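You operate a simulated robot arm through the tools that you are given. There is no shell and no other tool. Be economical: measure what you need, move in short steps, check, and stop when the job is done.

You are at the controls of a simulated robot arm. One attempt, no reset.

JOB
The bench unit turns the wrong way: reverse it as the test card says, then run and log it.
Fine: switch off and let it stop before the turn switch; end switched off and stopped.

It is judged by the outcome, as a careful person would: the job done as asked, and still so three seconds after it is handed in. It fails if anything else is knocked over, pushed out of place, dropped, spilled or broken.

ROBOT AND FRAMES
A 6-joint arm with a two-finger parallel gripper on a trunk, on a base that drives. Base frame: it is fixed to the floor where the robot stands at the start and does not move with it; the origin is under the middle of the robot, x ahead of it, y to its left, z up; the surface under the hand at the start is at about z = 80. Readings come in cm, degrees, newtons and seconds.
With the tool pointing down near the work surface it reaches from about 38 to 90 cm from the robot's upright axis, wherever it stands. Its first joint turns from -115.0 to 115.0 degrees. Places, roughly: green cap nut [40, 50, 90]; hand pump [40, -30, 80]; log button [40, -20, 80]; orange clamp [40, 50, 80]; orange damper [40, 20, 90]; orange test button [50, 70, 80]; orange vent valve [50, -40, 80]; run switch [50, -20, 80]; seal one [60, 50, 90]; seal three [60, 30, 90]; seal two [60, 40, 90]; small guard [40, -80, 90]; step slider [40, 0, 80]; supply switch [50, -90, 80]; test card [70, -20, 90]; test controller [50, -10, 80]. Payload 3.43 kg.
The TCP is the grasp point between the finger pads, 3.4 cm short of the fingertips. In the tool frame z runs along the fingers and y along their closing line. Largest opening 12.8 cm; finger width 2.4, thickness 1.2; the body of the gripper, 4.8 by 13 cm, starts 9.6 cm behind the TCP.
Orientation is that of the tool frame in the base frame, as a unit quaternion [w, x, y, z]. With the fingers straight down and closing along the base's y, the tool's x points along the base's -x, its y along +y and its z along -z.

CONTROLS
- The arm moves only by the tool move_arm. Its argument "series" is a list of rows, each an object (a shift or turn left out is 0, a gripper value left out holds the last) with "linear": the shift along the tool's x, y, z in units of 400 mm (1.0 is 400 mm), a list of three; "rotation": the turn, a rotation vector about the tool's x, y, z in units of 45 degrees (1.0 is 45 degrees), a list of three; "jaw": the gripper command, from -1 (fully open) to 1 (shut), values between in proportion. In form: [{"linear": [x, y, z], "rotation": [rx, ry, rz], "jaw": jaw}, ...]. A call has 1 to 10 rows; each row is the pose to reach, as a shift and turn from the pose commanded when the call began, along the tool's axes at that moment. A call with a number of a shift or a turn outside -1 to 1 is refused whole. Rows are played at 5 a second. More than 5 cm and 8.6 degrees between two rows, or a gripper value outside its range, and nothing of the call is played. Where a pose cannot be reached the arm comes as near as it can. A force on the tool above 40 N (or 10 N above the force at the start of the call, whichever is more), or a blocked arm, ends the call early, and 0.2 s more pass. The fingers move at their own pace (about 10.8 cm/s each) and stop on an object; they squeeze with about 32 N. The grip force told is the motor's: it shows also when the fingers shut on nothing. Time passes only in rows, and 0.2 s behind the last, so rows that repeat a pose let the fingers close. The reply holds the time, the measured pose of the TCP, the force on the tool along the base axes, the opening and the grip force, in the units named above and with some noise, with the torque about the TCP (base axes, N m) and any sound that the robot's microphone picked up.
- Cameras (640 x 400 px; columns grow to the right, rows downward): "scene" is now at [5.56, 19.06, 123.55]; the picture's right is [-0.03, -1.00, 0.00], its down [-0.47, 0.01, -0.88] and it looks along [0.88, -0.03, -0.47] (base axes); focal length 214 px, centre (320, 200). "wrist" rides on the gripper at [7.6, -1.1, -16] in the tool frame; the picture's right is [0.15, 0.99, 0.00], its down [-0.88, 0.13, -0.46] and it looks along [-0.45, 0.07, 0.89] (tool axes); focal length 234 px, centre (320, 200). There is no depth. A picture from a camera that has moved, and an enlarged one, comes with that camera's place and axes in the base frame and with its lens. The place of the scene camera against the robot may be out by one fixed shift of up to 1.2 cm in any direction.
- grab_frame(camera): a new picture of that camera. No time passes.
- raise_lower(by): slides the trunk up (or, below 0, down) by that many cm; the arm and the scene camera ride with it, the base frame stays. It gives what a move gives, with no picture.
- roll_base(legs): drives the robot by 1 to 6 legs, each [ahead, turn to the left] in cm and degrees, along the robot's own axes; the way and the turn of a leg run together, so that a leg with both is an arc; at most 150 cm and 180 degrees a leg. The arm and the cameras ride along, it lands a little off, and it stops where it bumps. It gives what a move gives.
- turn_head(pan, tilt): turns the head with the scene camera to pan (to the left, within 103 degrees either way) and tilt (down, from -29 to 69), counted from straight ahead of the robot. It gives what a move gives.
- zoom(camera, box): a new picture of the part [left, top, right, bottom] of that camera's present view, enlarged. No time passes.
- close_job(): hands the job in; it is judged then, once.

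Go step by step. Nothing tells you exact positions but the pictures and the camera data: compare them with the known pose of the tool, close in by small moves and look again before you grip or let go. The budget is 120 turns and 98 pictures, counting those below and the enlarged ones. Unless the task says otherwise, let go and move clear before handing in, and close with one line.

The tools are called after "Request:" as name(argument=value, ...) on one line, values as JSON. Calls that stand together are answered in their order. move_arm: Moves the arm, as the interface text tells. Its arguments: {"type":"object","properties":{"series":{"type":"array"}},"required":["series"]} The other tools are called the same way: raise_lower (by) slides the trunk up or down; roll_base (legs) drives the base; turn_head (pan, tilt) turns the head that bears the scene camera; grab_frame (camera) takes a picture; zoom (camera, box) takes an enlarged picture of a part of a camera's view; close_job () hands the job in.

At the start:

```text
time_s: 0.0
eef_pos: [36.85, -30.66, 118.04]
orientation: [0.0, 0.0, 1.0, 0.0]
wrist_force: [0.2, 0.2, 0.2]
moment: [0.02, 0.01, 0.03]
finger_gap: 12.8
finger_force: 0.0
trunk travel left (down, up): [-50.0, 29.0]
robot x, y, heading: [-0.23, -0.44, -0.2]
head pan, tilt: [-1.7, 28.3]
```

scene: 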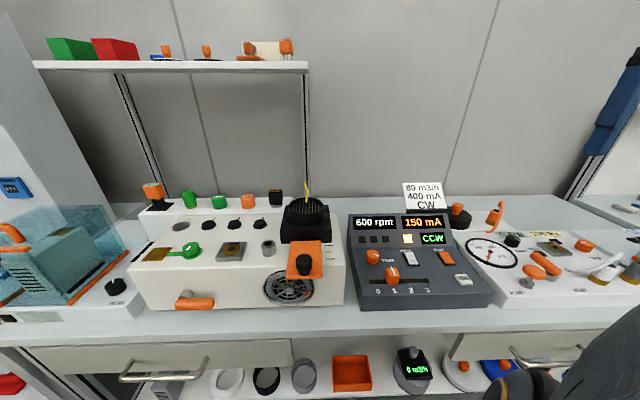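
wrist: 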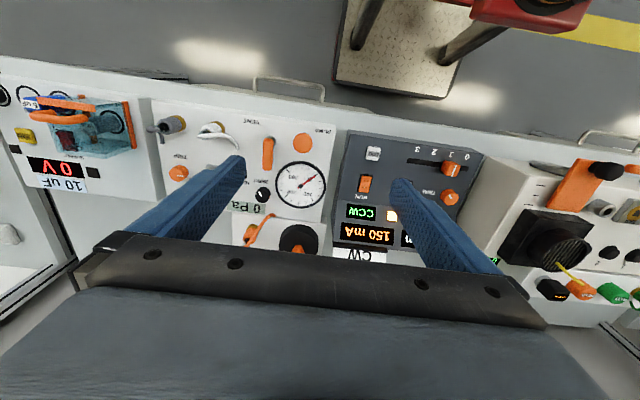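

I see the test controller (dark box) with knobs, buttons, a slider and displays; the test card stands behind it. I will enlarge it to read the labels.

Request:
zoom(camera="scene", box=[340, 170, 500, 310])

Request:
zoom(camera="scene", box=[240, 160, 360, 310])

Request:
zoom(camera="wrist", box=[320, 120, 500, 270])

```text
2.86 times, centred on (420, 240) of scene
camera zoom: at [5.56, 19.06, 123.55], right [-0.03, -1.0, 0.0], down [-0.47, 0.01, -0.88], along [0.88, -0.03, -0.47], focal length 613 px, centre (34, 86)
```

zoom: 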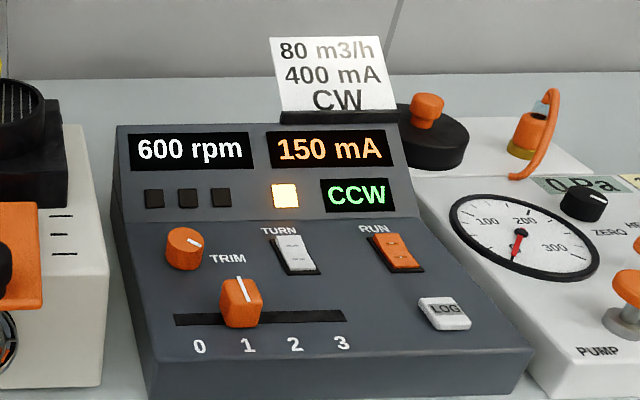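

```text
2.67 times, centred on (300, 235) of scene
camera zoom: at [5.56, 19.06, 123.55], right [-0.03, -1.0, 0.0], down [-0.47, 0.01, -0.88], along [0.88, -0.03, -0.47], focal length 572 px, centre (373, 107)
```

zoom: 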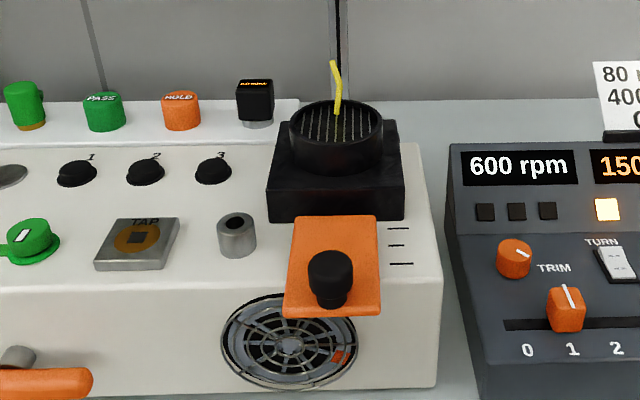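

```text
2.67 times, centred on (410, 195) of wrist
camera zoom: at [29.27, -31.84, 134.08], right [-0.15, 0.99, 0.0], down [0.88, 0.13, 0.46], along [0.45, 0.07, -0.89], focal length 624 px, centre (80, 213)
```

zoom: 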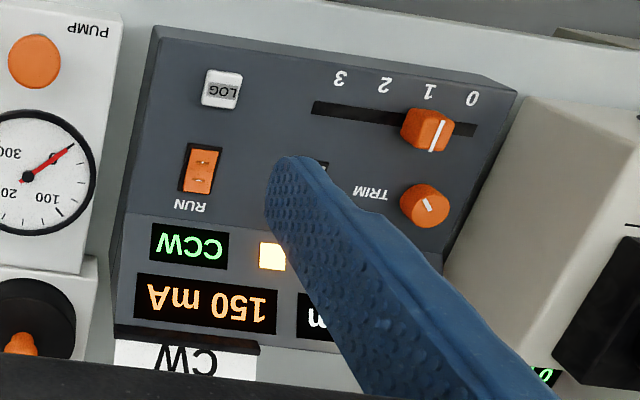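

The run switch triangulates to about [49, -18, 82.5], the unit is running CCW at 600 rpm, and the card asks for CW. I'll shut the fingers and come closer to see the rockers.

Request:
move_arm(series=[{"linear": [-0.03, 0.02, 0.1], "jaw": 1}, {"linear": [-0.06, 0.04, 0.2], "jaw": 1}, {"linear": [-0.08, 0.05, 0.3], "jaw": 1}, {"linear": [-0.08, 0.05, 0.3], "jaw": 1}, {"linear": [-0.08, 0.05, 0.3], "jaw": 1}])

Request:
grab_frame(camera="wrist")

Request:
zoom(camera="scene", box=[340, 340, 500, 400])

```text
time_s: 1.2
eef_pos: [40.1, -28.61, 105.67]
orientation: [0.0, 0.0, 1.0, 0.0]
wrist_force: [-0.8, 0.3, -0.5]
moment: [-0.01, -0.02, 0.0]
finger_gap: 0.0
finger_force: 32.2
trunk travel left (down, up): [-50.0, 29.0]
robot x, y, heading: [-0.19, 0.11, -0.2]
head pan, tilt: [-1.7, 28.3]
```

```text
92 pictures are left
camera wrist: at [32.52, -29.75, 121.66], right [-0.15, 0.99, 0.0], down [0.88, 0.13, 0.46], along [0.45, 0.07, -0.89], focal length 234 px, centre (320, 200)
```

wrist: 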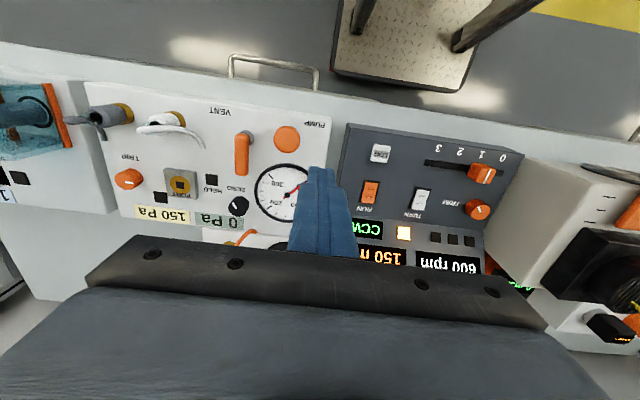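

```text
4.00 times, centred on (420, 370) of scene
camera zoom: at [5.56, 19.06, 123.55], right [-0.03, -1.0, 0.0], down [-0.47, 0.01, -0.88], along [0.88, -0.03, -0.47], focal length 858 px, centre (-80, -480)
```

zoom: 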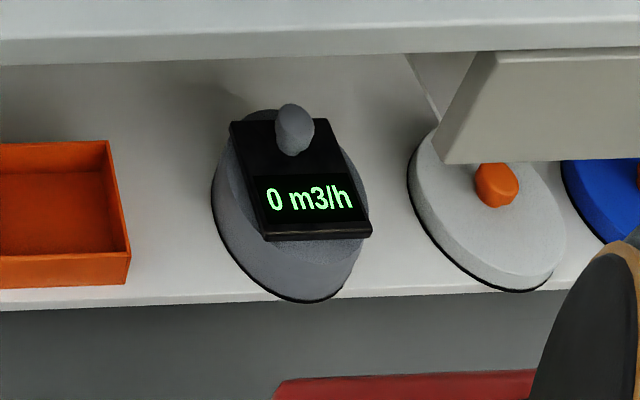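

Request:
zoom(camera="wrist", box=[345, 125, 505, 225])

Request:
zoom(camera="scene", box=[395, 220, 475, 290])

```text
4.00 times, centred on (425, 175) of wrist
camera zoom: at [32.52, -29.75, 121.66], right [-0.15, 0.99, 0.0], down [0.88, 0.13, 0.46], along [0.45, 0.07, -0.89], focal length 937 px, centre (-100, 300)
```

zoom: 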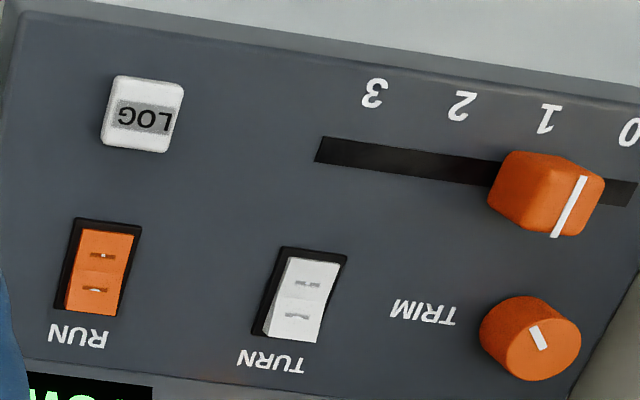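

```text
5.71 times, centred on (435, 255) of scene
camera zoom: at [5.56, 19.06, 123.55], right [-0.03, -1.0, 0.0], down [-0.47, 0.01, -0.88], along [0.88, -0.03, -0.47], focal length 1226 px, centre (-337, -114)
```

zoom: 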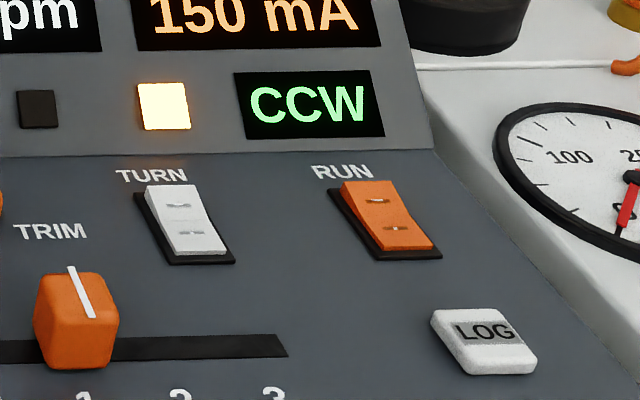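

Both rockers appear to have the far end raised (near end pressed), so the far half of RUN is the one to press. I'll move above it and look.

Request:
move_arm(series=[{"linear": [-0.066, 0.068, 0.04], "jaw": 1}, {"linear": [-0.133, 0.136, 0.08], "jaw": 1}, {"linear": [-0.2, 0.204, 0.12], "jaw": 1}, {"linear": [-0.265, 0.272, 0.19], "jaw": 1}, {"linear": [-0.265, 0.272, 0.27], "jaw": 1}, {"linear": [-0.265, 0.272, 0.32], "jaw": 1}])

Request:
grab_frame(camera="wrist")

Request:
zoom(camera="scene", box=[340, 170, 500, 310])

```text
time_s: 2.6
eef_pos: [50.77, -17.62, 93.21]
orientation: [0.0, 0.0, 1.0, 0.0]
wrist_force: [-0.6, -0.3, 1.4]
moment: [-0.03, -0.01, 0.02]
finger_gap: 0.0
finger_force: 31.5
trunk travel left (down, up): [-50.0, 29.0]
robot x, y, heading: [-0.34, -0.23, 0.0]
head pan, tilt: [-1.7, 28.3]
```

```text
88 pictures are left
camera wrist: at [43.06, -18.87, 109.28], right [-0.15, 0.99, 0.0], down [0.88, 0.13, 0.46], along [0.45, 0.07, -0.89], focal length 234 px, centre (320, 200)
```

wrist: 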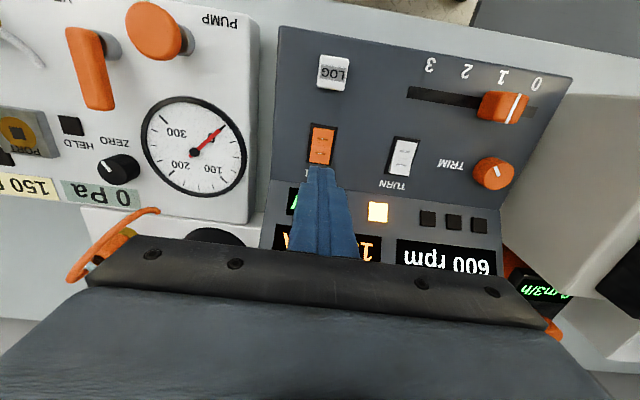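

```text
2.86 times, centred on (420, 240) of scene
camera zoom: at [5.55, 19.07, 123.55], right [-0.03, -1.0, 0.0], down [-0.47, 0.01, -0.88], along [0.88, -0.03, -0.47], focal length 613 px, centre (34, 86)
```

zoom: 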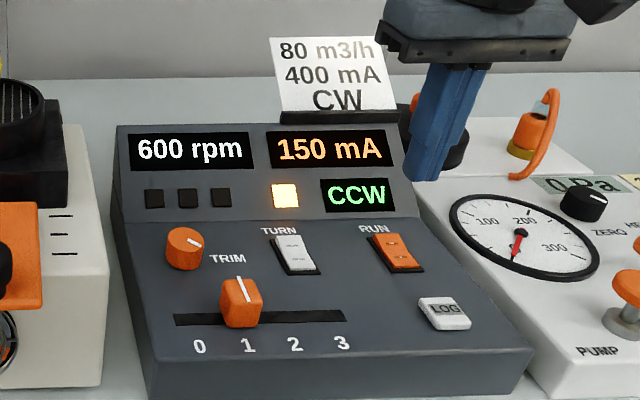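

Request:
zoom(camera="wrist", box=[270, 90, 430, 190])

```text
4.00 times, centred on (350, 140) of wrist
camera zoom: at [43.06, -18.87, 109.28], right [-0.15, 0.99, 0.0], down [0.88, 0.13, 0.46], along [0.45, 0.07, -0.89], focal length 937 px, centre (200, 440)
```

zoom: 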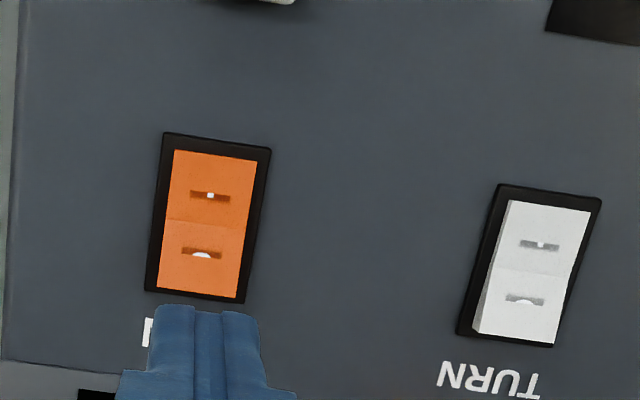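

RUN spans about x 48.0–51.2 at y −17.6, z ≈ 82.6. I descend onto its far half in small steps.

Request:
move_arm(series=[{"linear": [-0.008, 0, 0.05], "jaw": 1}, {"linear": [-0.008, 0, 0.1], "jaw": 1}, {"linear": [-0.008, 0, 0.14], "jaw": 1}, {"linear": [-0.008, 0, 0.155], "jaw": 1}, {"linear": [-0.008, 0, 0.165], "jaw": 1}, {"linear": [-0.008, 0, 0.172], "jaw": 1}])

Request:
zoom(camera="scene", box=[340, 170, 500, 310])

```text
time_s: 4.0
eef_pos: [51.09, -17.78, 86.53]
orientation: [0.001, 0.0, 1.0, 0.0]
wrist_force: [-0.2, 0.0, -0.6]
moment: [0.01, 0.01, 0.01]
finger_gap: 0.01
finger_force: 31.8
trunk travel left (down, up): [-50.0, 29.0]
robot x, y, heading: [-0.36, -0.41, 0.1]
head pan, tilt: [-1.7, 28.3]
```

```text
2.86 times, centred on (420, 240) of scene
camera zoom: at [5.56, 19.06, 123.55], right [-0.03, -1.0, 0.0], down [-0.47, 0.01, -0.88], along [0.88, -0.03, -0.47], focal length 613 px, centre (34, 86)
```

zoom: 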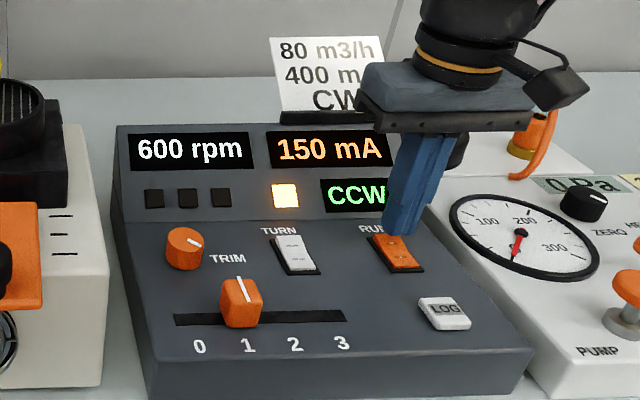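

The fingertips hover just over the far half of RUN. I continue down in millimetre steps.

Request:
move_arm(series=[{"linear": [0, 0, 0.008]}, {"linear": [0, 0, 0.014]}, {"linear": [0, 0, 0.02]}, {"linear": [0, 0, 0.025]}])

Request:
zoom(camera="scene", box=[340, 170, 500, 310])

```text
time_s: 5.0
eef_pos: [51.11, -17.71, 85.42]
orientation: [0.001, 0.0, 1.0, 0.0]
wrist_force: [0.4, -0.9, 1.6]
moment: [-0.02, -0.01, -0.03]
finger_gap: 0.0
finger_force: 31.8
trunk travel left (down, up): [-50.0, 29.0]
robot x, y, heading: [-0.05, 0.48, -0.2]
head pan, tilt: [-1.7, 28.3]
```

```text
2.86 times, centred on (420, 240) of scene
camera zoom: at [5.56, 19.06, 123.55], right [-0.03, -1.0, 0.0], down [-0.47, 0.01, -0.88], along [0.88, -0.03, -0.47], focal length 613 px, centre (34, 86)
```

zoom: 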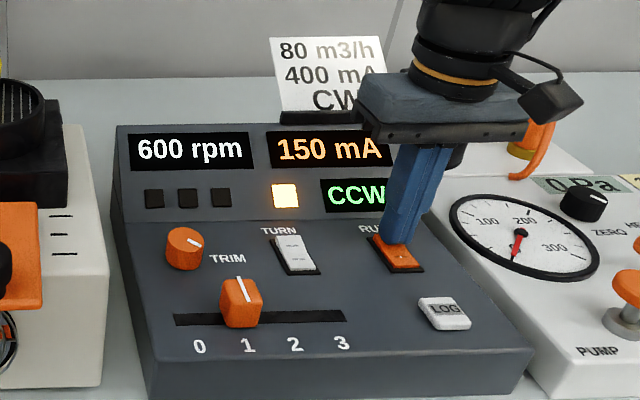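

Request:
move_arm(series=[{"linear": [0, 0, 0.006]}, {"linear": [0, 0, 0.012]}, {"linear": [0, 0, 0.018]}])

Request:
zoom(camera="scene", box=[340, 170, 500, 310])

```text
time_s: 5.7
eef_pos: [51.1, -17.78, 85.23]
orientation: [0.003, 0.0, 1.0, -0.001]
wrist_force: [-4.6, 3.6, 20.4]
moment: [0.11, 0.39, 0.01]
finger_gap: 0.02
finger_force: 32.3
trunk travel left (down, up): [-50.0, 29.0]
robot x, y, heading: [0.1, -0.01, 0.0]
head pan, tilt: [-1.7, 28.3]
stopped in row 3: the force on the tool passed its limit at 47 N (the readings are from after the stop); the commanded pose is now the measured one
```

```text
2.86 times, centred on (420, 240) of scene
camera zoom: at [5.47, 19.1, 123.55], right [-0.03, -1.0, 0.0], down [-0.47, 0.01, -0.88], along [0.88, -0.03, -0.47], focal length 613 px, centre (34, 86)
```

zoom: 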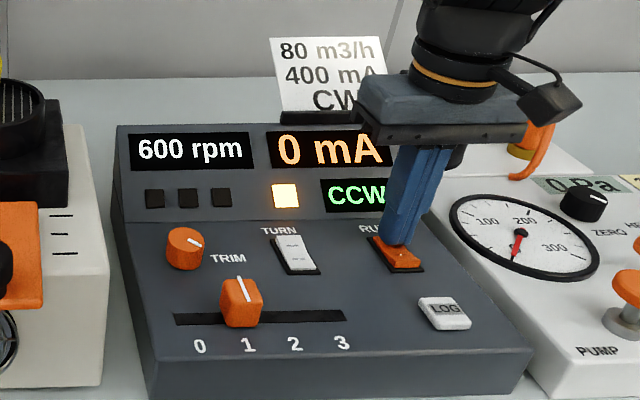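

Current fell to 0 mA, so RUN is now off. I lift clear and check that the rotor stops.

Request:
move_arm(series=[{"linear": [0, 0, -0.06]}, {"linear": [0, 0, -0.12]}, {"linear": [0, 0, -0.15]}, {"linear": [0, 0, -0.15]}])

Request:
zoom(camera="scene", box=[260, 170, 500, 310])

```text
time_s: 6.7
eef_pos: [51.22, -17.92, 91.11]
orientation: [0.001, -0.001, 1.0, -0.001]
wrist_force: [0.3, 0.2, 0.0]
moment: [0.0, 0.03, 0.02]
finger_gap: 0.0
finger_force: 32.3
trunk travel left (down, up): [-50.0, 29.0]
robot x, y, heading: [0.32, -0.12, 0.1]
head pan, tilt: [-1.7, 28.3]
```

```text
2.67 times, centred on (380, 240) of scene
camera zoom: at [5.55, 19.06, 123.55], right [-0.03, -1.0, 0.0], down [-0.47, 0.01, -0.88], along [0.88, -0.03, -0.47], focal length 572 px, centre (160, 93)
```

zoom: 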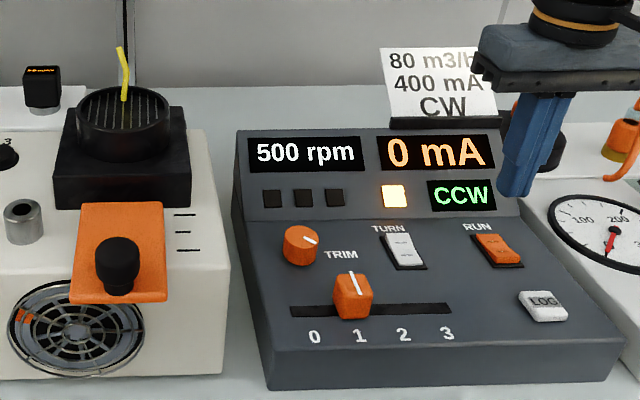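

It is coasting down (500 rpm). I move over TURN at height and wait.

Request:
move_arm(series=[{"linear": [0, 0.1, 0]}, {"linear": [0, 0.2, 0]}, {"linear": [0, 0.238, 0]}, {"linear": [0, 0.238, 0]}, {"linear": [0, 0.238, 0]}, {"linear": [0, 0.238, 0]}, {"linear": [0, 0.238, 0]}, {"linear": [0, 0.238, 0]}, {"linear": [0, 0.238, 0]}, {"linear": [0, 0.238, 0]}])

Request:
move_arm(series=[{}, {}, {}, {}, {}, {}, {}, {}, {}, {}])

Request:
grab_frame(camera="wrist")

Request:
zoom(camera="scene", box=[260, 170, 500, 310])

```text
time_s: 8.9
eef_pos: [51.17, -8.21, 91.11]
orientation: [0.002, -0.001, 1.0, -0.001]
wrist_force: [-0.5, 0.1, -0.3]
moment: [0.02, -0.02, 0.01]
finger_gap: 0.02
finger_force: 32.1
trunk travel left (down, up): [-50.0, 29.0]
robot x, y, heading: [0.01, -0.31, -0.2]
head pan, tilt: [-1.7, 28.3]
```

```text
time_s: 11.1
eef_pos: [51.14, -8.21, 91.17]
orientation: [0.002, 0.0, 1.0, -0.001]
wrist_force: [0.5, 0.1, -0.5]
moment: [0.01, -0.05, 0.01]
finger_gap: 0.0
finger_force: 32.1
trunk travel left (down, up): [-50.0, 29.0]
robot x, y, heading: [0.22, 0.12, -0.1]
head pan, tilt: [-1.7, 28.3]
```

```text
81 pictures are left
camera wrist: at [43.46, -9.32, 107.08], right [-0.15, 0.99, 0.0], down [0.88, 0.13, 0.46], along [0.45, 0.07, -0.89], focal length 234 px, centre (320, 200)
```

wrist: 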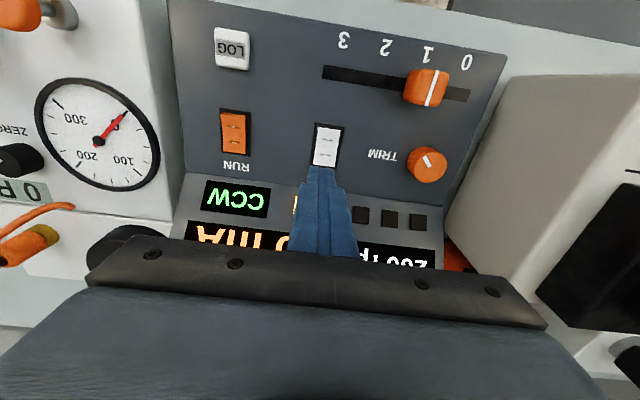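

```text
2.67 times, centred on (380, 240) of scene
camera zoom: at [5.55, 19.07, 123.55], right [-0.03, -1.0, 0.0], down [-0.47, 0.01, -0.88], along [0.88, -0.03, -0.47], focal length 572 px, centre (160, 93)
```

zoom: 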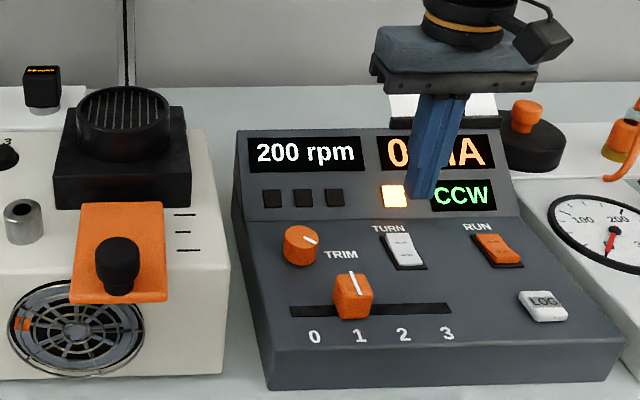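

Request:
move_arm(series=[{}, {}, {}, {}, {}, {}, {}, {}, {}, {}])

Request:
move_arm(series=[{}, {}, {}, {}, {}, {}, {}, {}, {}, {}])

Request:
zoom(camera="scene", box=[260, 170, 500, 310])

Request:
zoom(camera="wrist", box=[270, 90, 430, 190])

```text
time_s: 13.3
eef_pos: [51.17, -8.11, 91.19]
orientation: [0.002, 0.0, 1.0, -0.001]
wrist_force: [-0.9, 0.4, -0.5]
moment: [0.01, -0.02, 0.0]
finger_gap: 0.01
finger_force: 32.3
trunk travel left (down, up): [-50.0, 29.0]
robot x, y, heading: [-0.21, 0.32, -0.0]
head pan, tilt: [-1.7, 28.3]
```

```text
time_s: 15.5
eef_pos: [51.16, -8.06, 91.02]
orientation: [0.001, 0.0, 1.0, -0.001]
wrist_force: [0.6, -0.6, 0.0]
moment: [0.01, -0.02, -0.01]
finger_gap: 0.0
finger_force: 32.8
trunk travel left (down, up): [-50.0, 29.0]
robot x, y, heading: [0.16, 0.5, -0.1]
head pan, tilt: [-1.7, 28.3]
```

```text
2.67 times, centred on (380, 240) of scene
camera zoom: at [5.55, 19.07, 123.55], right [-0.03, -1.0, 0.0], down [-0.47, 0.01, -0.88], along [0.88, -0.03, -0.47], focal length 572 px, centre (160, 93)
```

zoom: 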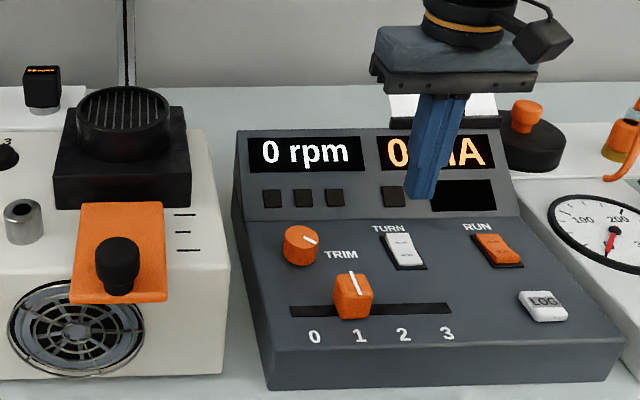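

```text
4.00 times, centred on (350, 140) of wrist
camera zoom: at [43.46, -9.32, 107.08], right [-0.15, 0.99, 0.0], down [0.88, 0.13, 0.46], along [0.45, 0.07, -0.89], focal length 937 px, centre (200, 440)
```

zoom: 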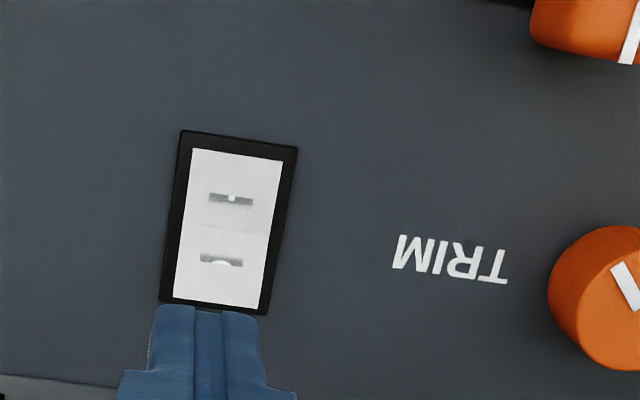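

The rotor is at 0 rpm and the indicator is dark, so it has stopped. Now I press the far half of TURN.

Request:
move_arm(series=[{"linear": [0, 0.008, 0.06]}, {"linear": [0, 0.008, 0.11]}, {"linear": [0, 0.008, 0.128]}, {"linear": [0, 0.008, 0.136]}, {"linear": [0, 0.008, 0.144]}, {"linear": [0, 0.008, 0.152]}, {"linear": [0, 0.008, 0.158]}])

Request:
zoom(camera="scene", box=[260, 170, 500, 310])

```text
time_s: 17.0
eef_pos: [51.38, -7.91, 85.27]
orientation: [0.005, 0.001, 1.0, -0.001]
wrist_force: [-4.9, 1.1, 17.1]
moment: [0.03, 0.34, 0.0]
finger_gap: 0.02
finger_force: 32.1
trunk travel left (down, up): [-50.0, 29.0]
robot x, y, heading: [-0.24, -0.12, 0.1]
head pan, tilt: [-1.7, 28.3]
stopped in row 7: the force on the tool passed its limit at 48 N (the readings are from after the stop); the commanded pose is now the measured one
```

```text
2.67 times, centred on (380, 240) of scene
camera zoom: at [5.48, 19.08, 123.55], right [-0.03, -1.0, 0.0], down [-0.47, 0.01, -0.88], along [0.88, -0.03, -0.47], focal length 572 px, centre (160, 93)
```

zoom: 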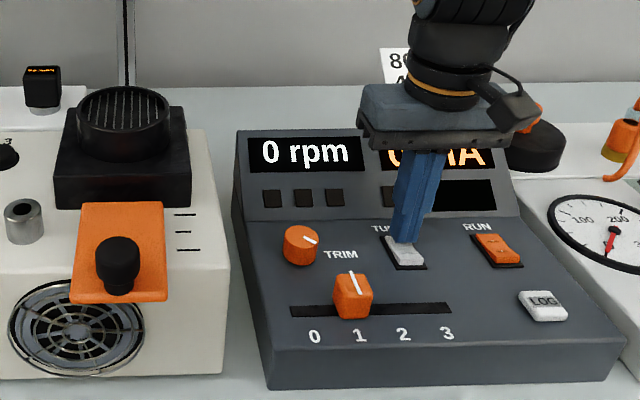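

TURN has hit its stop. I lift and move over the near half of RUN.

Request:
move_arm(series=[{"linear": [0, 0, -0.07]}, {"linear": [0, 0, -0.14]}, {"linear": [0.03, -0.08, -0.15]}, {"linear": [0.06, -0.16, -0.15]}, {"linear": [0.082, -0.245, -0.15]}, {"linear": [0.082, -0.245, -0.15]}])

Request:
zoom(camera="scene", box=[395, 220, 475, 290])

Request:
zoom(camera="wrist", box=[270, 90, 430, 190])

```text
time_s: 18.4
eef_pos: [48.08, -17.88, 90.92]
orientation: [0.004, 0.0, 1.0, -0.001]
wrist_force: [-0.7, -0.7, 0.0]
moment: [-0.03, 0.01, 0.01]
finger_gap: 0.01
finger_force: 32.0
trunk travel left (down, up): [-50.0, 29.0]
robot x, y, heading: [0.1, -0.29, 0.0]
head pan, tilt: [-1.7, 28.3]
```

```text
5.71 times, centred on (435, 255) of scene
camera zoom: at [5.54, 19.07, 123.55], right [-0.03, -1.0, 0.0], down [-0.47, 0.01, -0.88], along [0.88, -0.03, -0.47], focal length 1226 px, centre (-337, -114)
```

zoom: 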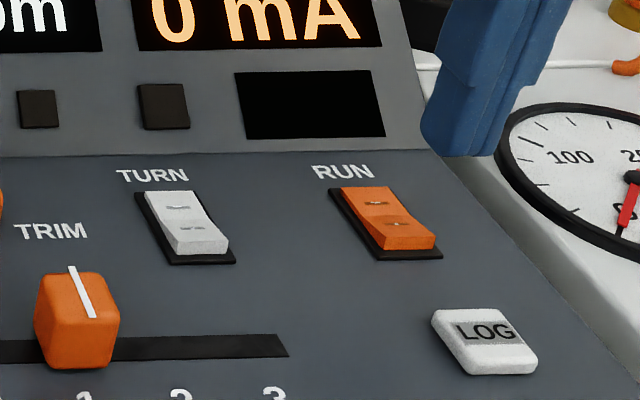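

```text
4.00 times, centred on (350, 140) of wrist
camera zoom: at [40.26, -19.01, 106.85], right [-0.15, 0.99, 0.0], down [0.88, 0.13, 0.46], along [0.46, 0.07, -0.89], focal length 937 px, centre (200, 440)
```

zoom: 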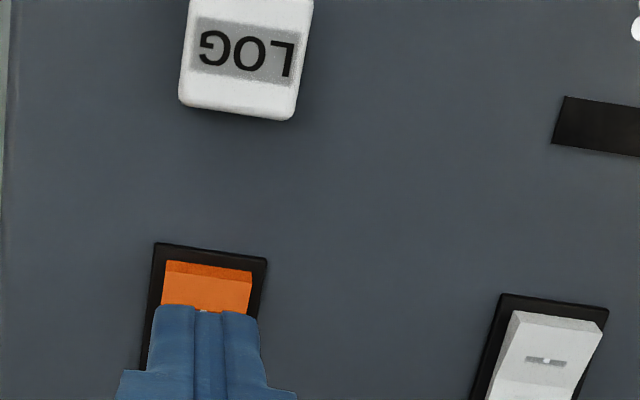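

Both rockers now have the near end raised, so TURN is reversed. I press RUN's near half.

Request:
move_arm(series=[{"linear": [0, 0.004, 0.06]}, {"linear": [0, 0.004, 0.11]}, {"linear": [0, 0.004, 0.128]}, {"linear": [0, 0.004, 0.136]}, {"linear": [0, 0.004, 0.144]}, {"linear": [0, 0.004, 0.152]}, {"linear": [0, 0.004, 0.158]}, {"linear": [0, 0.004, 0.164]}])

Request:
zoom(camera="scene", box=[260, 170, 500, 310])

```text
time_s: 20.1
eef_pos: [48.1, -17.63, 85.16]
orientation: [0.006, 0.0, 1.0, -0.003]
wrist_force: [-10.2, 4.1, 20.4]
moment: [0.14, 0.06, 0.14]
finger_gap: 0.01
finger_force: 31.6
trunk travel left (down, up): [-50.0, 29.0]
robot x, y, heading: [-0.07, -0.56, 0.2]
head pan, tilt: [-1.7, 28.3]
stopped in row 8: the force on the tool passed its limit at 46 N (the readings are from after the stop); the commanded pose is now the measured one
```

```text
2.67 times, centred on (380, 240) of scene
camera zoom: at [5.43, 19.1, 123.56], right [-0.03, -1.0, 0.0], down [-0.47, 0.01, -0.88], along [0.88, -0.03, -0.47], focal length 572 px, centre (160, 93)
```

zoom: 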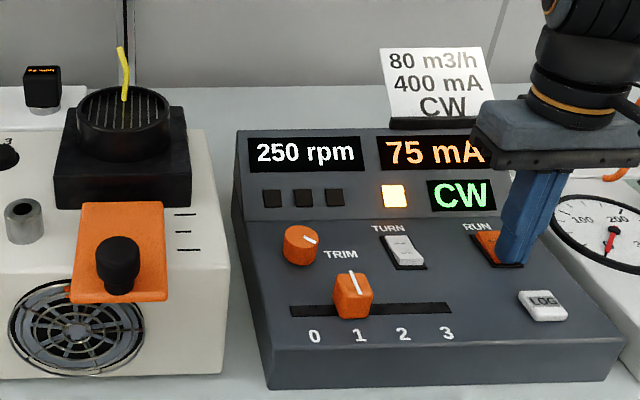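

It runs CW and is spinning up. I lift and move above LOG at about [42.1, -17.6], letting it settle.

Request:
move_arm(series=[{"linear": [0, 0, -0.07]}, {"linear": [0, 0, -0.14]}, {"linear": [0.08, 0, -0.15]}, {"linear": [0.15, 0, -0.15]}, {"linear": [0.15, 0, -0.15]}, {"linear": [0.15, 0, -0.15]}, {"linear": [0.15, 0, -0.15]}, {"linear": [0.15, 0, -0.15]}, {"linear": [0.15, 0, -0.15]}, {"linear": [0.15, 0, -0.15]}])

Request:
zoom(camera="scene", box=[260, 170, 500, 310])

Request:
zoom(camera="wrist", box=[270, 90, 430, 190])

```text
time_s: 22.3
eef_pos: [42.2, -17.92, 91.02]
orientation: [0.006, 0.001, 1.0, -0.002]
wrist_force: [-0.1, 0.4, 0.1]
moment: [-0.01, 0.02, -0.03]
finger_gap: 0.0
finger_force: 32.4
trunk travel left (down, up): [-50.0, 29.0]
robot x, y, heading: [-0.31, -0.16, -0.1]
head pan, tilt: [-1.7, 28.3]
```

```text
2.67 times, centred on (380, 240) of scene
camera zoom: at [5.53, 19.07, 123.55], right [-0.03, -1.0, 0.0], down [-0.47, 0.01, -0.88], along [0.88, -0.03, -0.47], focal length 572 px, centre (160, 93)
```

zoom: 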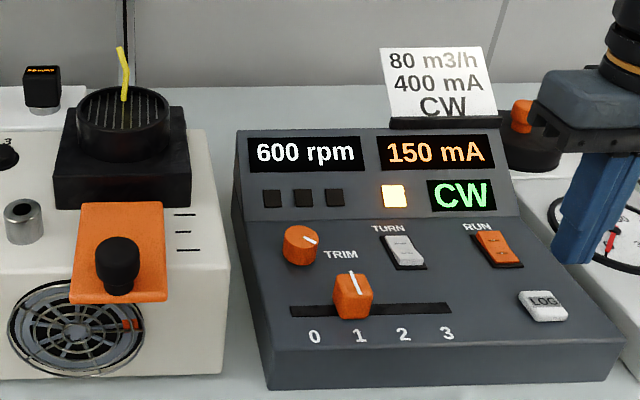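

```text
4.00 times, centred on (350, 140) of wrist
camera zoom: at [34.3, -18.9, 106.93], right [-0.15, 0.99, -0.01], down [0.88, 0.13, 0.47], along [0.46, 0.06, -0.89], focal length 937 px, centre (200, 440)
```

zoom: 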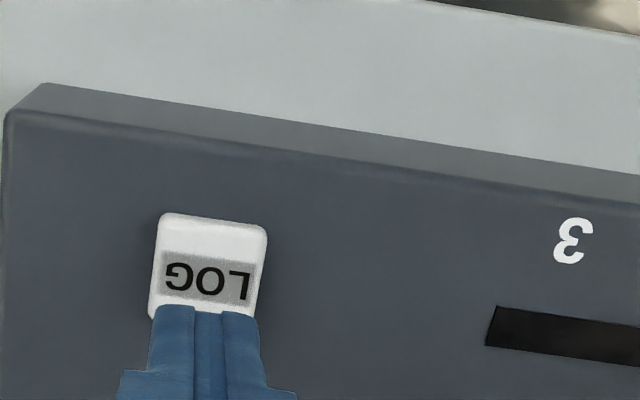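

Steady at 600 rpm, 150 mA, CW. I press LOG straight down.

Request:
move_arm(series=[{"linear": [0.008, 0.002, 0.06]}, {"linear": [0.008, 0.002, 0.1]}, {"linear": [0.008, 0.002, 0.12]}, {"linear": [0.008, 0.002, 0.13]}, {"linear": [0.008, 0.002, 0.138]}, {"linear": [0.008, 0.002, 0.146]}, {"linear": [0.008, 0.002, 0.154]}, {"linear": [0.008, 0.002, 0.162]}, {"linear": [0.008, 0.002, 0.17]}])

Request:
zoom(camera="scene", box=[260, 170, 500, 310])

```text
time_s: 24.3
eef_pos: [41.83, -17.55, 84.45]
orientation: [0.007, 0.0, 1.0, -0.002]
wrist_force: [-10.5, 6.5, 28.4]
moment: [0.23, 0.48, 0.02]
finger_gap: 0.01
finger_force: 31.9
trunk travel left (down, up): [-50.0, 29.0]
robot x, y, heading: [0.28, 0.0, -0.1]
head pan, tilt: [-1.7, 28.3]
heard: click
stopped in row 9: the force on the tool passed its limit at 46 N (the readings are from after the stop); the commanded pose is now the measured one
```

```text
2.67 times, centred on (380, 240) of scene
camera zoom: at [5.42, 19.12, 123.56], right [-0.03, -1.0, 0.0], down [-0.47, 0.01, -0.88], along [0.88, -0.03, -0.47], focal length 572 px, centre (160, 93)
```

zoom: 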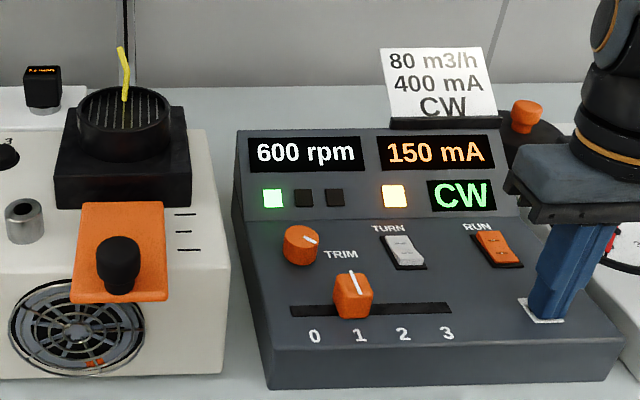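

A click, and the first log lamp is green. I go back to RUN's far half and switch off.

Request:
move_arm(series=[{"linear": [0, 0, -0.08]}, {"linear": [0, 0, -0.16]}, {"linear": [-0.08, 0, -0.16]}, {"linear": [-0.16, 0, -0.16]}, {"linear": [-0.232, -0.004, -0.16]}, {"linear": [-0.232, -0.004, -0.16]}])

Request:
zoom(camera="wrist", box=[270, 90, 430, 190])

```text
time_s: 25.7
eef_pos: [51.13, -17.8, 90.72]
orientation: [0.007, 0.0, 1.0, -0.002]
wrist_force: [0.3, -0.5, -0.1]
moment: [-0.01, -0.01, 0.01]
finger_gap: 0.02
finger_force: 31.7
trunk travel left (down, up): [-50.0, 29.0]
robot x, y, heading: [0.25, 0.02, 0.1]
head pan, tilt: [-1.7, 28.3]
```

```text
4.00 times, centred on (350, 140) of wrist
camera zoom: at [43.21, -18.89, 106.68], right [-0.15, 0.99, -0.01], down [0.87, 0.13, 0.47], along [0.46, 0.06, -0.88], focal length 937 px, centre (200, 440)
```

zoom: 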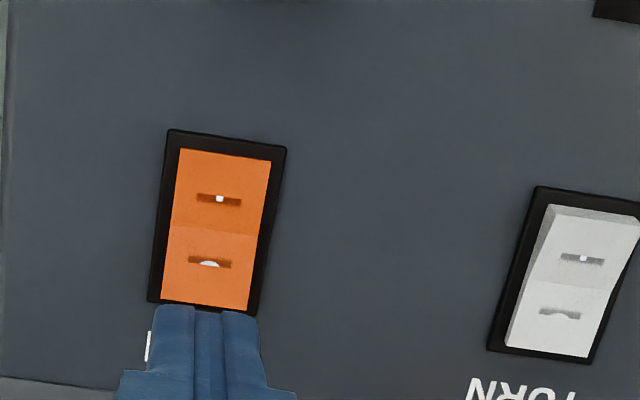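

Request:
move_arm(series=[{"linear": [0, 0.002, 0.06]}, {"linear": [0, 0.002, 0.11]}, {"linear": [0, 0.002, 0.124]}, {"linear": [0, 0.002, 0.132]}, {"linear": [0, 0.002, 0.14]}, {"linear": [0, 0.002, 0.148]}, {"linear": [0, 0.002, 0.154]}])

Request:
move_arm(series=[{"linear": [0, 0, -0.08]}, {"linear": [0, 0, -0.16]}, {"linear": [0, 0, -0.26]}, {"linear": [0, 0, -0.36]}, {"linear": [0, 0, -0.4]}, {"linear": [0, 0, -0.4]}, {"linear": [0, 0, -0.4]}, {"linear": [0, 0, -0.4]}, {"linear": [0, 0, -0.4]}, {"linear": [0, 0, -0.4]}])

Request:
zoom(camera="scene", box=[260, 170, 500, 310])

```text
time_s: 27.2
eef_pos: [51.21, -17.81, 85.25]
orientation: [0.009, -0.001, 1.0, -0.004]
wrist_force: [-4.1, 1.8, 17.6]
moment: [0.1, 0.35, 0.03]
finger_gap: 0.0
finger_force: 32.0
trunk travel left (down, up): [-50.0, 29.0]
robot x, y, heading: [-0.07, -0.24, -0.1]
head pan, tilt: [-1.7, 28.3]
stopped in row 7: the force on the tool passed its limit at 48 N (the readings are from after the stop); the commanded pose is now the measured one
```

```text
time_s: 29.4
eef_pos: [51.11, -17.86, 101.09]
orientation: [0.009, 0.0, 1.0, -0.002]
wrist_force: [0.0, -0.1, 0.2]
moment: [-0.01, 0.03, -0.01]
finger_gap: 0.0
finger_force: 32.2
trunk travel left (down, up): [-50.0, 29.0]
robot x, y, heading: [-0.44, -0.09, 0.1]
head pan, tilt: [-1.7, 28.3]
```

```text
2.67 times, centred on (380, 240) of scene
camera zoom: at [5.52, 19.07, 123.55], right [-0.03, -1.0, 0.0], down [-0.47, 0.01, -0.88], along [0.88, -0.03, -0.47], focal length 572 px, centre (160, 93)
```

zoom: 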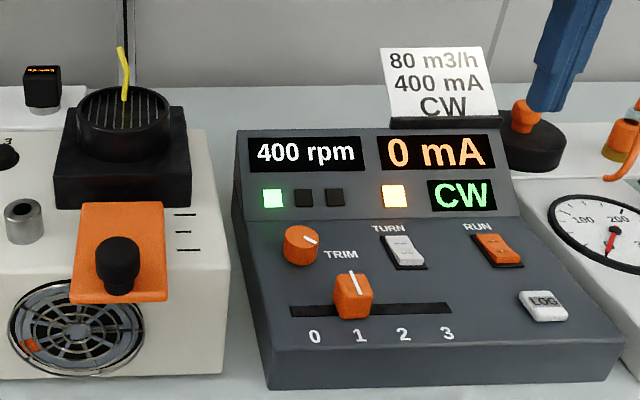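

It is off and coasting, with the arm clear. I wait for it to stop.

Request:
move_arm(series=[{}, {}, {}, {}, {}, {}, {}, {}, {}, {}])

Request:
move_arm(series=[{}, {}, {}, {}, {}, {}, {}, {}, {}, {}])

Request:
move_arm(series=[{}, {}, {}, {}, {}, {}, {}, {}, {}, {}])

Request:
zoom(camera="scene", box=[260, 170, 500, 310])

Request:
grab_frame(camera="scene")

```text
time_s: 31.6
eef_pos: [51.15, -17.81, 101.11]
orientation: [0.009, 0.0, 1.0, -0.003]
wrist_force: [0.4, -0.7, 0.8]
moment: [0.01, 0.03, -0.02]
finger_gap: 0.0
finger_force: 31.9
trunk travel left (down, up): [-50.0, 29.0]
robot x, y, heading: [-0.37, -0.24, -0.2]
head pan, tilt: [-1.7, 28.3]
```

```text
time_s: 33.8
eef_pos: [51.05, -17.88, 101.05]
orientation: [0.009, -0.001, 1.0, -0.003]
wrist_force: [0.3, -0.6, 0.4]
moment: [-0.01, 0.01, 0.01]
finger_gap: 0.0
finger_force: 32.1
trunk travel left (down, up): [-50.0, 29.0]
robot x, y, heading: [-0.19, 0.01, -0.0]
head pan, tilt: [-1.7, 28.3]
```

```text
time_s: 36.0
eef_pos: [51.18, -17.8, 101.03]
orientation: [0.009, -0.001, 1.0, -0.003]
wrist_force: [0.8, 0.5, -0.2]
moment: [0.01, -0.01, 0.01]
finger_gap: 0.0
finger_force: 32.1
trunk travel left (down, up): [-50.0, 29.0]
robot x, y, heading: [0.08, -0.01, 0.2]
head pan, tilt: [-1.7, 28.3]
```

```text
2.67 times, centred on (380, 240) of scene
camera zoom: at [5.52, 19.07, 123.55], right [-0.03, -1.0, 0.0], down [-0.47, 0.01, -0.88], along [0.88, -0.03, -0.47], focal length 572 px, centre (160, 93)
```

zoom: 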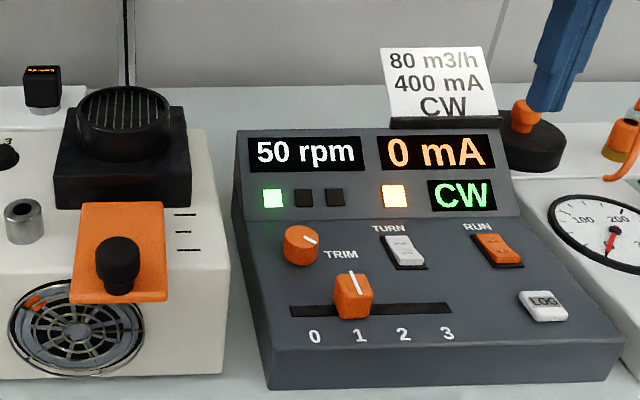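

```text
67 pictures are left
camera scene: at [5.52, 19.07, 123.55], right [-0.03, -1.0, 0.0], down [-0.47, 0.01, -0.88], along [0.88, -0.03, -0.47], focal length 214 px, centre (320, 200)
```

scene: 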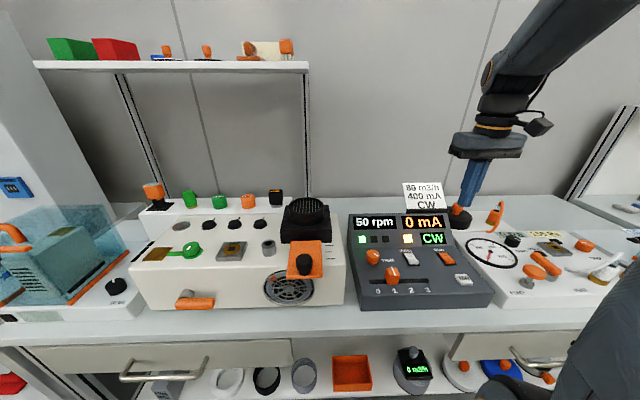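

Still 50 rpm; I wait a little longer.

Request:
move_arm(series=[{}, {}, {}, {}, {}, {}, {}, {}, {}, {}])

Request:
move_arm(series=[{}, {}, {}, {}, {}, {}, {}, {}, {}, {}])

Request:
zoom(camera="scene", box=[260, 170, 500, 310])

```text
time_s: 38.2
eef_pos: [51.12, -17.73, 101.07]
orientation: [0.008, 0.0, 1.0, -0.004]
wrist_force: [-0.3, 0.1, 0.5]
moment: [-0.01, 0.01, 0.0]
finger_gap: 0.0
finger_force: 31.9
trunk travel left (down, up): [-50.0, 29.0]
robot x, y, heading: [0.13, 0.1, 0.3]
head pan, tilt: [-1.7, 28.3]
```

```text
time_s: 40.4
eef_pos: [51.16, -17.86, 101.03]
orientation: [0.009, 0.0, 1.0, -0.004]
wrist_force: [0.0, 0.3, 1.0]
moment: [-0.01, 0.01, 0.0]
finger_gap: 0.01
finger_force: 32.3
trunk travel left (down, up): [-50.0, 29.0]
robot x, y, heading: [0.01, -0.11, -0.1]
head pan, tilt: [-1.7, 28.3]
```

```text
2.67 times, centred on (380, 240) of scene
camera zoom: at [5.52, 19.07, 123.55], right [-0.03, -1.0, 0.0], down [-0.47, 0.01, -0.88], along [0.88, -0.03, -0.47], focal length 572 px, centre (160, 93)
```

zoom: 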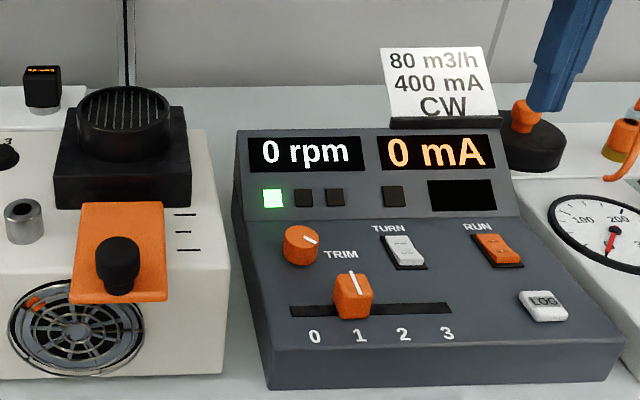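

The unit is off and stopped at 0 rpm, the log lamp is lit and the arm is clear. I hand in.

Request:
close_job()

```text
The job is handed in.
```

The bench unit now turns CW as the test card says. I ran it steady at 600 rpm and 150 mA, logged it once (log lamp lit), then switched it off and let it stop. I took only the direction from the card and did not try to reach its 80 m3/h or 400 mA.
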